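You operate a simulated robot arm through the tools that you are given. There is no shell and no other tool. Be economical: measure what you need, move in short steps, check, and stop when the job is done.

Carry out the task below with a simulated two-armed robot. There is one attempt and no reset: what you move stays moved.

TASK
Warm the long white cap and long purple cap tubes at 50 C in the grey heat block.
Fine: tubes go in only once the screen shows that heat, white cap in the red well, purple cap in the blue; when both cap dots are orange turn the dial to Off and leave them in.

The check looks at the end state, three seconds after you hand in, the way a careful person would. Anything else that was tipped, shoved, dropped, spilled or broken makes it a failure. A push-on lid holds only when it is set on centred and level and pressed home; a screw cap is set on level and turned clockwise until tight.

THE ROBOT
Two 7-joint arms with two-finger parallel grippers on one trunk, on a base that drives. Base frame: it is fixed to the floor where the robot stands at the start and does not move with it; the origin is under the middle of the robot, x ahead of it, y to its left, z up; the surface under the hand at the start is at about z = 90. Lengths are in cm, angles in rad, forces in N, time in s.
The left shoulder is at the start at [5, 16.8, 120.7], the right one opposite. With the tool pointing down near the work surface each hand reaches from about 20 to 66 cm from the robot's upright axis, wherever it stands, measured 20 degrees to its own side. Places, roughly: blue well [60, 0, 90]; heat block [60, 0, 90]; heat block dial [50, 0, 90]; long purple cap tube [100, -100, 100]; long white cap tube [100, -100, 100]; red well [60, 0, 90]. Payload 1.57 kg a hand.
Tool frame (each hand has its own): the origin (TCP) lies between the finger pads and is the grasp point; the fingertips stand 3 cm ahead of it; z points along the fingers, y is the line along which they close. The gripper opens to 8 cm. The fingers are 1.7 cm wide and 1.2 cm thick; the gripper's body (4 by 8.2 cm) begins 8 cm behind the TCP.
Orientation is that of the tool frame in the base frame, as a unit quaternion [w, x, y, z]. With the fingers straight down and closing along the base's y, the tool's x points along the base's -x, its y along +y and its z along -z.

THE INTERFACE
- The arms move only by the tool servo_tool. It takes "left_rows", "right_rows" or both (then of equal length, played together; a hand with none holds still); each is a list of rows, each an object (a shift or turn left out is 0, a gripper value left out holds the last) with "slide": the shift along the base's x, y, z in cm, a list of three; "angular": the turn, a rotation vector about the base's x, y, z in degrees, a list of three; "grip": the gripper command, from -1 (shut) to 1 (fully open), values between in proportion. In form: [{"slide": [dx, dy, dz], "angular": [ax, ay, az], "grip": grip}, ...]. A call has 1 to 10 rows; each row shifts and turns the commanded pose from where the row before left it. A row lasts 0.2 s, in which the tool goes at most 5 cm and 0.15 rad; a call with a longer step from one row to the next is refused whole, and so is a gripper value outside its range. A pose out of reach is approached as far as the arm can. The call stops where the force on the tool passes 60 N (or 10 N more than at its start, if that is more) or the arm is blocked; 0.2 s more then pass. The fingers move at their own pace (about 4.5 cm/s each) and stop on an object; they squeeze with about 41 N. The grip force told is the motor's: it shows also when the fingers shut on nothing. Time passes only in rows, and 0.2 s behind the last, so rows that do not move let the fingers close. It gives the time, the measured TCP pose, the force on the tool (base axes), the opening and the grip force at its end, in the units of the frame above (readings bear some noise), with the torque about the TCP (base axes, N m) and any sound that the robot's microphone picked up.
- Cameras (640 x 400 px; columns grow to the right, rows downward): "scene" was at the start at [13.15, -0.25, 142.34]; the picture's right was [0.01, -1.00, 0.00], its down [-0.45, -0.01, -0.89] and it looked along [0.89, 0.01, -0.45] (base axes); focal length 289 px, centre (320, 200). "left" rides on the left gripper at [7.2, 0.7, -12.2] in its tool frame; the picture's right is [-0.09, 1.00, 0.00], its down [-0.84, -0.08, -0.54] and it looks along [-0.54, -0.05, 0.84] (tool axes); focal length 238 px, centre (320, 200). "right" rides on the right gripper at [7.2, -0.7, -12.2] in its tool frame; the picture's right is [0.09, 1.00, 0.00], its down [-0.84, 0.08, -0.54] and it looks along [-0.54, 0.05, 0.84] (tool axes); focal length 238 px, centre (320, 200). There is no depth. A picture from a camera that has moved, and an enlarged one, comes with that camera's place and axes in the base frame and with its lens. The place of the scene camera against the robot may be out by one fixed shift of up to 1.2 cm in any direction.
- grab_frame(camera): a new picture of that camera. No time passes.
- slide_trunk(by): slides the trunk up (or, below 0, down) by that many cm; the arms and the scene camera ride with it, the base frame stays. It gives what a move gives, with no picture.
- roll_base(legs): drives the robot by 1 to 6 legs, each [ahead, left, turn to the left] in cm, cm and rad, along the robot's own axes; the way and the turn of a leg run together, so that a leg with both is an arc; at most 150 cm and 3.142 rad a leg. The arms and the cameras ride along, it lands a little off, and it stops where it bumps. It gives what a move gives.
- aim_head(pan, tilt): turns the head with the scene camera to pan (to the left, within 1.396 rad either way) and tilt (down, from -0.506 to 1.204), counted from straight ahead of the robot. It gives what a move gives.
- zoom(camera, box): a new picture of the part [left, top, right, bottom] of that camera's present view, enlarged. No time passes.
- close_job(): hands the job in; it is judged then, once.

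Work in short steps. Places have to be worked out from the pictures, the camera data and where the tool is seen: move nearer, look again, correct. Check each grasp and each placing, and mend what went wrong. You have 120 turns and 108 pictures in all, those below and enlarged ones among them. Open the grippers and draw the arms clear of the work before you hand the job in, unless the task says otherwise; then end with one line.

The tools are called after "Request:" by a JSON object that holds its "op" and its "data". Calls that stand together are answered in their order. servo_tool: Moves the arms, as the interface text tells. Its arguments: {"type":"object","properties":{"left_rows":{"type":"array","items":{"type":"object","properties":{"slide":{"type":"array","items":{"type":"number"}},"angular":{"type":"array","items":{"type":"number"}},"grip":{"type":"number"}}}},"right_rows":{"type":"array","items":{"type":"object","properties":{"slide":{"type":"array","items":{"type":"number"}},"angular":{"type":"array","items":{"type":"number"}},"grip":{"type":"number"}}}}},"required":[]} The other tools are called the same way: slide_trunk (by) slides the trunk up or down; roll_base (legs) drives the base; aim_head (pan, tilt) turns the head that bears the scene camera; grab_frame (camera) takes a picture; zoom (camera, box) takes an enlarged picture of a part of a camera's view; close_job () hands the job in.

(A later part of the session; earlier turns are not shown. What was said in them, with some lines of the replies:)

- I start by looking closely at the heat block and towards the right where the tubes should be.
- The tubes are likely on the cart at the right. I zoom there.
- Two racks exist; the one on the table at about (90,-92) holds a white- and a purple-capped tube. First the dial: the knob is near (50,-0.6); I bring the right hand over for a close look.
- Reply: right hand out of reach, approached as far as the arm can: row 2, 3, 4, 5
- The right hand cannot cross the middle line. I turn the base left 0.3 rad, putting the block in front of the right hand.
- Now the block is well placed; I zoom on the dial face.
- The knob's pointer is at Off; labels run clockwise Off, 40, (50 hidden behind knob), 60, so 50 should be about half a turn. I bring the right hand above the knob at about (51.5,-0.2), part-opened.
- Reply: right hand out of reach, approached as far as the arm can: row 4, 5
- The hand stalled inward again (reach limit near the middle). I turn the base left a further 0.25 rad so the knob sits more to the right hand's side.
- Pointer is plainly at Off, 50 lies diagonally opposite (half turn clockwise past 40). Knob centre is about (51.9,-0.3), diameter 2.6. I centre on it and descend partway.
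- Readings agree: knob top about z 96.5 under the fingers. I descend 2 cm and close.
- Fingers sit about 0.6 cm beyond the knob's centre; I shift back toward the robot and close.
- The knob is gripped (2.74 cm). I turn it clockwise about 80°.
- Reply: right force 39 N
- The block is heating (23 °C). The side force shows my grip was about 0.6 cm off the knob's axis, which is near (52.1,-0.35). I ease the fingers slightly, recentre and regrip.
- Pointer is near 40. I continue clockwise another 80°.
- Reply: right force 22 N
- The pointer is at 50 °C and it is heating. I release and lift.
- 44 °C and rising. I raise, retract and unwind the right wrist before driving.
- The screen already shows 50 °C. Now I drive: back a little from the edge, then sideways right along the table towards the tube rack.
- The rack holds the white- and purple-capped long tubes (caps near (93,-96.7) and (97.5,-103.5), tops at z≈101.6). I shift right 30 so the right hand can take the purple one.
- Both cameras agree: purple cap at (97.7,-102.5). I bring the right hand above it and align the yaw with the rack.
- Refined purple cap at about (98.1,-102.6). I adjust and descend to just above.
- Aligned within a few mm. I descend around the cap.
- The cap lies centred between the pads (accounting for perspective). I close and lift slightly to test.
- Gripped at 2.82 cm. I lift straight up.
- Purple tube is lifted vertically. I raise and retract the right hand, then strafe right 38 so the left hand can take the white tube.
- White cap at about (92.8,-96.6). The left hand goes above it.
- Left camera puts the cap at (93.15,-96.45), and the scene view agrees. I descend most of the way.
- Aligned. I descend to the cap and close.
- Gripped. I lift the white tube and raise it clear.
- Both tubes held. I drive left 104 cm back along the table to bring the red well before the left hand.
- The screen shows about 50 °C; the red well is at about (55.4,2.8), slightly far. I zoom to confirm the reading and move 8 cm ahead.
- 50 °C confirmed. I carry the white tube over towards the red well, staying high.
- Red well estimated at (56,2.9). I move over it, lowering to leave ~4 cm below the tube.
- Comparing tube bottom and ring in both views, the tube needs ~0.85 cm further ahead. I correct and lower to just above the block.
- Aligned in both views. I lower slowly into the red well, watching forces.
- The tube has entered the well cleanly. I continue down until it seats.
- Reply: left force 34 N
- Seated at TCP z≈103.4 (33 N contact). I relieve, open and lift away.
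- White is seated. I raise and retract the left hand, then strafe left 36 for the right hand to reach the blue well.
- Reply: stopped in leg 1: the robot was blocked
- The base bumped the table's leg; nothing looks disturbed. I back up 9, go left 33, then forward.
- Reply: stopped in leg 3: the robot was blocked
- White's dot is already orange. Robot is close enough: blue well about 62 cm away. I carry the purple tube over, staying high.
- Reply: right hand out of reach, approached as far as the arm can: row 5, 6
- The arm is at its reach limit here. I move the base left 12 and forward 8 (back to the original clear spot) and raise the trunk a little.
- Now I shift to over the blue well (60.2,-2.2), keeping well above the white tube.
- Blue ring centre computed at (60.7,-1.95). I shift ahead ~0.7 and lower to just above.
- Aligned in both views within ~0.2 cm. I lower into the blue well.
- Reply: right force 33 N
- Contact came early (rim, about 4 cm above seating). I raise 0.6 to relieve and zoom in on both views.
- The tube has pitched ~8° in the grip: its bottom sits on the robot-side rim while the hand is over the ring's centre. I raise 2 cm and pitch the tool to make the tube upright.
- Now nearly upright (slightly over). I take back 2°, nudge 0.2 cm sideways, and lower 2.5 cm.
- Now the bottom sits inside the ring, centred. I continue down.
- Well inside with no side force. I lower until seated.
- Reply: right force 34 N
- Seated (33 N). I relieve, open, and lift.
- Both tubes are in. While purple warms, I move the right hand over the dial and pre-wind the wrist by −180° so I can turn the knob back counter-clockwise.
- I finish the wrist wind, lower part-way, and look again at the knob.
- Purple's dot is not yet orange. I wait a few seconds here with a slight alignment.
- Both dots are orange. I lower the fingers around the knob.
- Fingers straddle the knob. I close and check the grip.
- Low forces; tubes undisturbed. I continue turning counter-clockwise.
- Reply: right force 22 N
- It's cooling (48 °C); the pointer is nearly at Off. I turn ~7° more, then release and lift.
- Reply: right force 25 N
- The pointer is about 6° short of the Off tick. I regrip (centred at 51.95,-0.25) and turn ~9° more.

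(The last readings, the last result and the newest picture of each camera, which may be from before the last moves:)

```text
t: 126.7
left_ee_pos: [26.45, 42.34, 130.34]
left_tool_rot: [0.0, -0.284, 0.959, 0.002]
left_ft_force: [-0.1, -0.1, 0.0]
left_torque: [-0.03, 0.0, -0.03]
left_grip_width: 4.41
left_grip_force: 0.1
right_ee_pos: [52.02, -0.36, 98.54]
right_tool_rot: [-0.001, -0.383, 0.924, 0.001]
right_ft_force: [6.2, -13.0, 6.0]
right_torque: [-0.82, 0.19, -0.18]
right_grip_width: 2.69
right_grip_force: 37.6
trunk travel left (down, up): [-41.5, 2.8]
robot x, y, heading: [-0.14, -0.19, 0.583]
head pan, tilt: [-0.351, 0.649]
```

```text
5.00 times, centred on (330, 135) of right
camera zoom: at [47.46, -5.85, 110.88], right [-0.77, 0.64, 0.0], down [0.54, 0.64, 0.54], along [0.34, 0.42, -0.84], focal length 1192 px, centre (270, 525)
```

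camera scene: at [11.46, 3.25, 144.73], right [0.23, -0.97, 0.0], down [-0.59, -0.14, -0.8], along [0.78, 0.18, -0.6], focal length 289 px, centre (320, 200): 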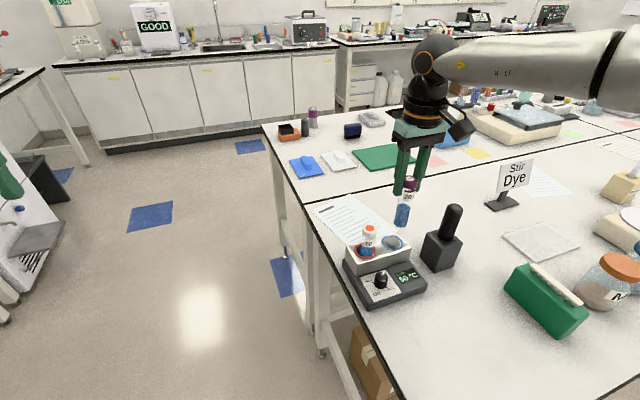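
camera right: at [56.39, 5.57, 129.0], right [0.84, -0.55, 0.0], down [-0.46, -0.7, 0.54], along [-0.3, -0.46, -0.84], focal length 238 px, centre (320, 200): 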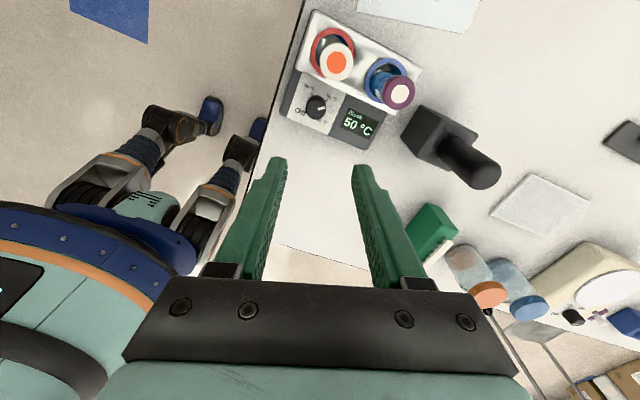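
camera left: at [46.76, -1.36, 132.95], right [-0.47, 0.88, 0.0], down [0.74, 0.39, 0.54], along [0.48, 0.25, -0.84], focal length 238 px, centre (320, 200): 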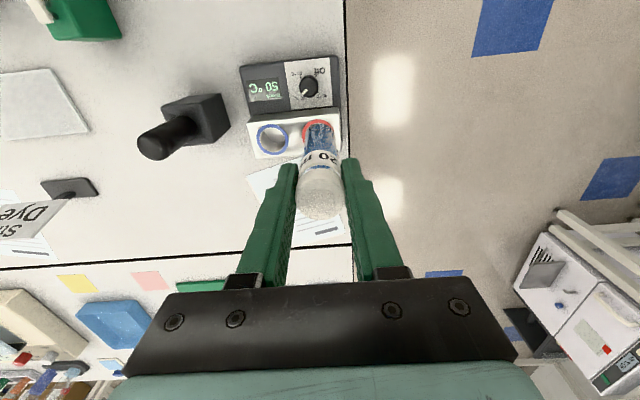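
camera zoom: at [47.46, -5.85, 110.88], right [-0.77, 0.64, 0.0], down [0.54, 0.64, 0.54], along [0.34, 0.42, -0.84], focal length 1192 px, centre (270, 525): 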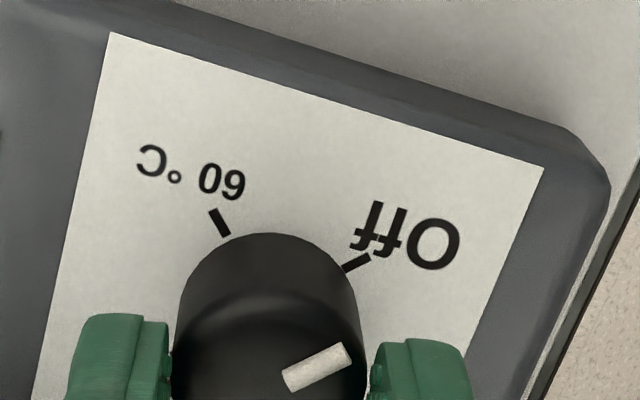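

Pointer and Off tick are now parallel. I release, lift and retract the hand.

Request:
{"op": "servo_tool", "data": {"right_rows": [{"grip": 0.1}, {}, {}, {"slide": [0, 0, 2]}, {"slide": [0, 0, 3]}, {}]}}

Request:
{"op": "zoom", "data": {"camera": "right", "box": [290, 85, 370, 165]}}

Request:
{"op": "servo_tool", "data": {"right_rows": [{"slide": [0, -0.5, 4]}, {"slide": [-1.5, -1.5, 4]}, {"slide": [-2, -2, 4]}, {"slide": [-2, -2.5, 3]}, {"slide": [-2, -2.5, 3]}, {}]}}

Request:
{"op": "grab_frame", "data": {"camera": "scene"}}

Request:
{"op": "zoom", "data": {"camera": "scene", "box": [330, 180, 470, 320]}}

```text
t: 128.1
left_ee_pos: [26.45, 42.37, 130.26]
left_tool_rot: [-0.001, -0.285, 0.959, 0.0]
left_ft_force: [0.3, 0.2, 0.4]
left_torque: [0.0, -0.01, 0.01]
left_grip_width: 4.37
left_grip_force: 0.0
right_ee_pos: [51.86, -0.09, 103.71]
right_tool_rot: [0.0, -0.383, 0.924, 0.002]
right_ft_force: [0.9, -0.3, 0.6]
right_torque: [-0.01, -0.01, -0.01]
right_grip_width: 4.41
right_grip_force: 0.0
trunk travel left (down, up): [-41.5, 2.8]
robot x, y, heading: [-0.47, -0.21, 0.58]
head pan, tilt: [-0.351, 0.649]
```

```text
5.00 times, centred on (330, 125) of right
camera zoom: at [47.38, -5.61, 115.95], right [-0.77, 0.64, 0.0], down [0.54, 0.64, 0.54], along [0.34, 0.42, -0.84], focal length 1192 px, centre (270, 575)
```

zoom: 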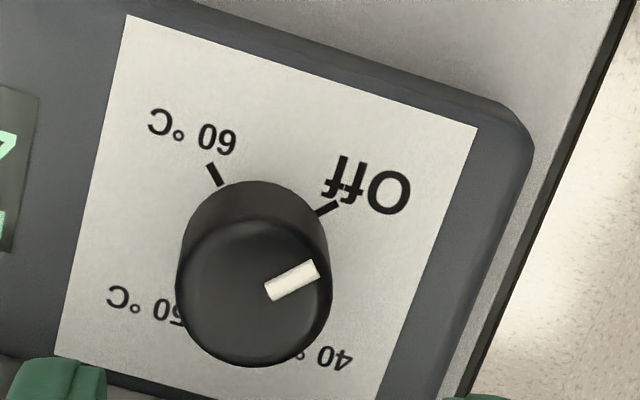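

```text
t: 129.5
left_ee_pos: [26.38, 42.46, 130.27]
left_tool_rot: [-0.001, -0.285, 0.959, 0.0]
left_ft_force: [0.9, 0.4, 0.0]
left_torque: [0.03, 0.01, -0.02]
left_grip_width: 4.37
left_grip_force: 0.1
right_ee_pos: [44.73, -9.01, 121.37]
right_tool_rot: [0.0, -0.383, 0.924, 0.003]
right_ft_force: [-0.6, 0.1, 0.6]
right_torque: [-0.02, 0.0, -0.01]
right_grip_width: 4.43
right_grip_force: 0.1
trunk travel left (down, up): [-41.5, 2.8]
robot x, y, heading: [-0.31, -0.36, 0.577]
head pan, tilt: [-0.351, 0.649]
```

```text
12 pictures are left
camera scene: at [11.51, 3.29, 144.72], right [0.23, -0.97, 0.0], down [-0.59, -0.14, -0.8], along [0.78, 0.18, -0.6], focal length 289 px, centre (320, 200)
```

scene: 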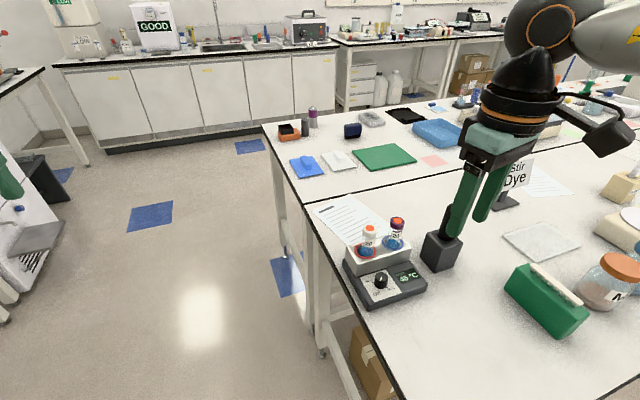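

```text
2.86 times, centred on (400, 250) of scene
camera zoom: at [11.51, 3.29, 144.72], right [0.23, -0.97, 0.0], down [-0.59, -0.14, -0.8], along [0.78, 0.18, -0.6], focal length 825 px, centre (91, 57)
```

zoom: 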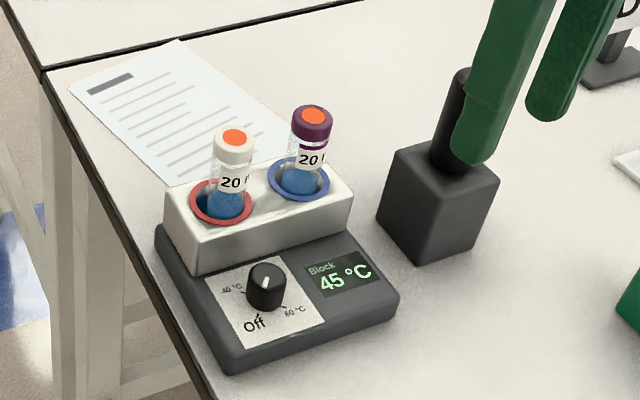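

The dial is at Off, both caps are orange in the right wells, and nothing else moved. I fully open the grippers with the arms clear, then hand in.

Request:
{"op": "servo_tool", "data": {"left_rows": [{"grip": 1}, {}, {}, {}], "right_rows": [{"slide": [-2, -2, 3], "grip": 1}, {"slide": [-2, -2, 2]}, {}, {}]}}

Request:
{"op": "close_job", "data": {}}

```text
t: 130.5
left_ee_pos: [26.42, 42.35, 130.2]
left_tool_rot: [-0.001, -0.285, 0.959, 0.001]
left_ft_force: [0.4, 0.0, -0.1]
left_torque: [-0.03, -0.01, -0.01]
left_grip_width: 8.0
left_grip_force: 0.1
right_ee_pos: [40.59, -13.2, 126.74]
right_tool_rot: [-0.001, -0.383, 0.924, 0.003]
right_ft_force: [-0.7, 0.3, -1.5]
right_torque: [-0.02, 0.0, -0.04]
right_grip_width: 7.98
right_grip_force: 0.1
trunk travel left (down, up): [-41.5, 2.8]
robot x, y, heading: [-0.14, -0.74, 0.577]
head pan, tilt: [-0.351, 0.649]
```

```text
The job is handed in.
```

The white-cap tube is in the red well and the purple-cap tube is in the blue well, both put in after the screen showed 50 °C; both cap dots turned orange, the dial is at Off, and I handed the job in.
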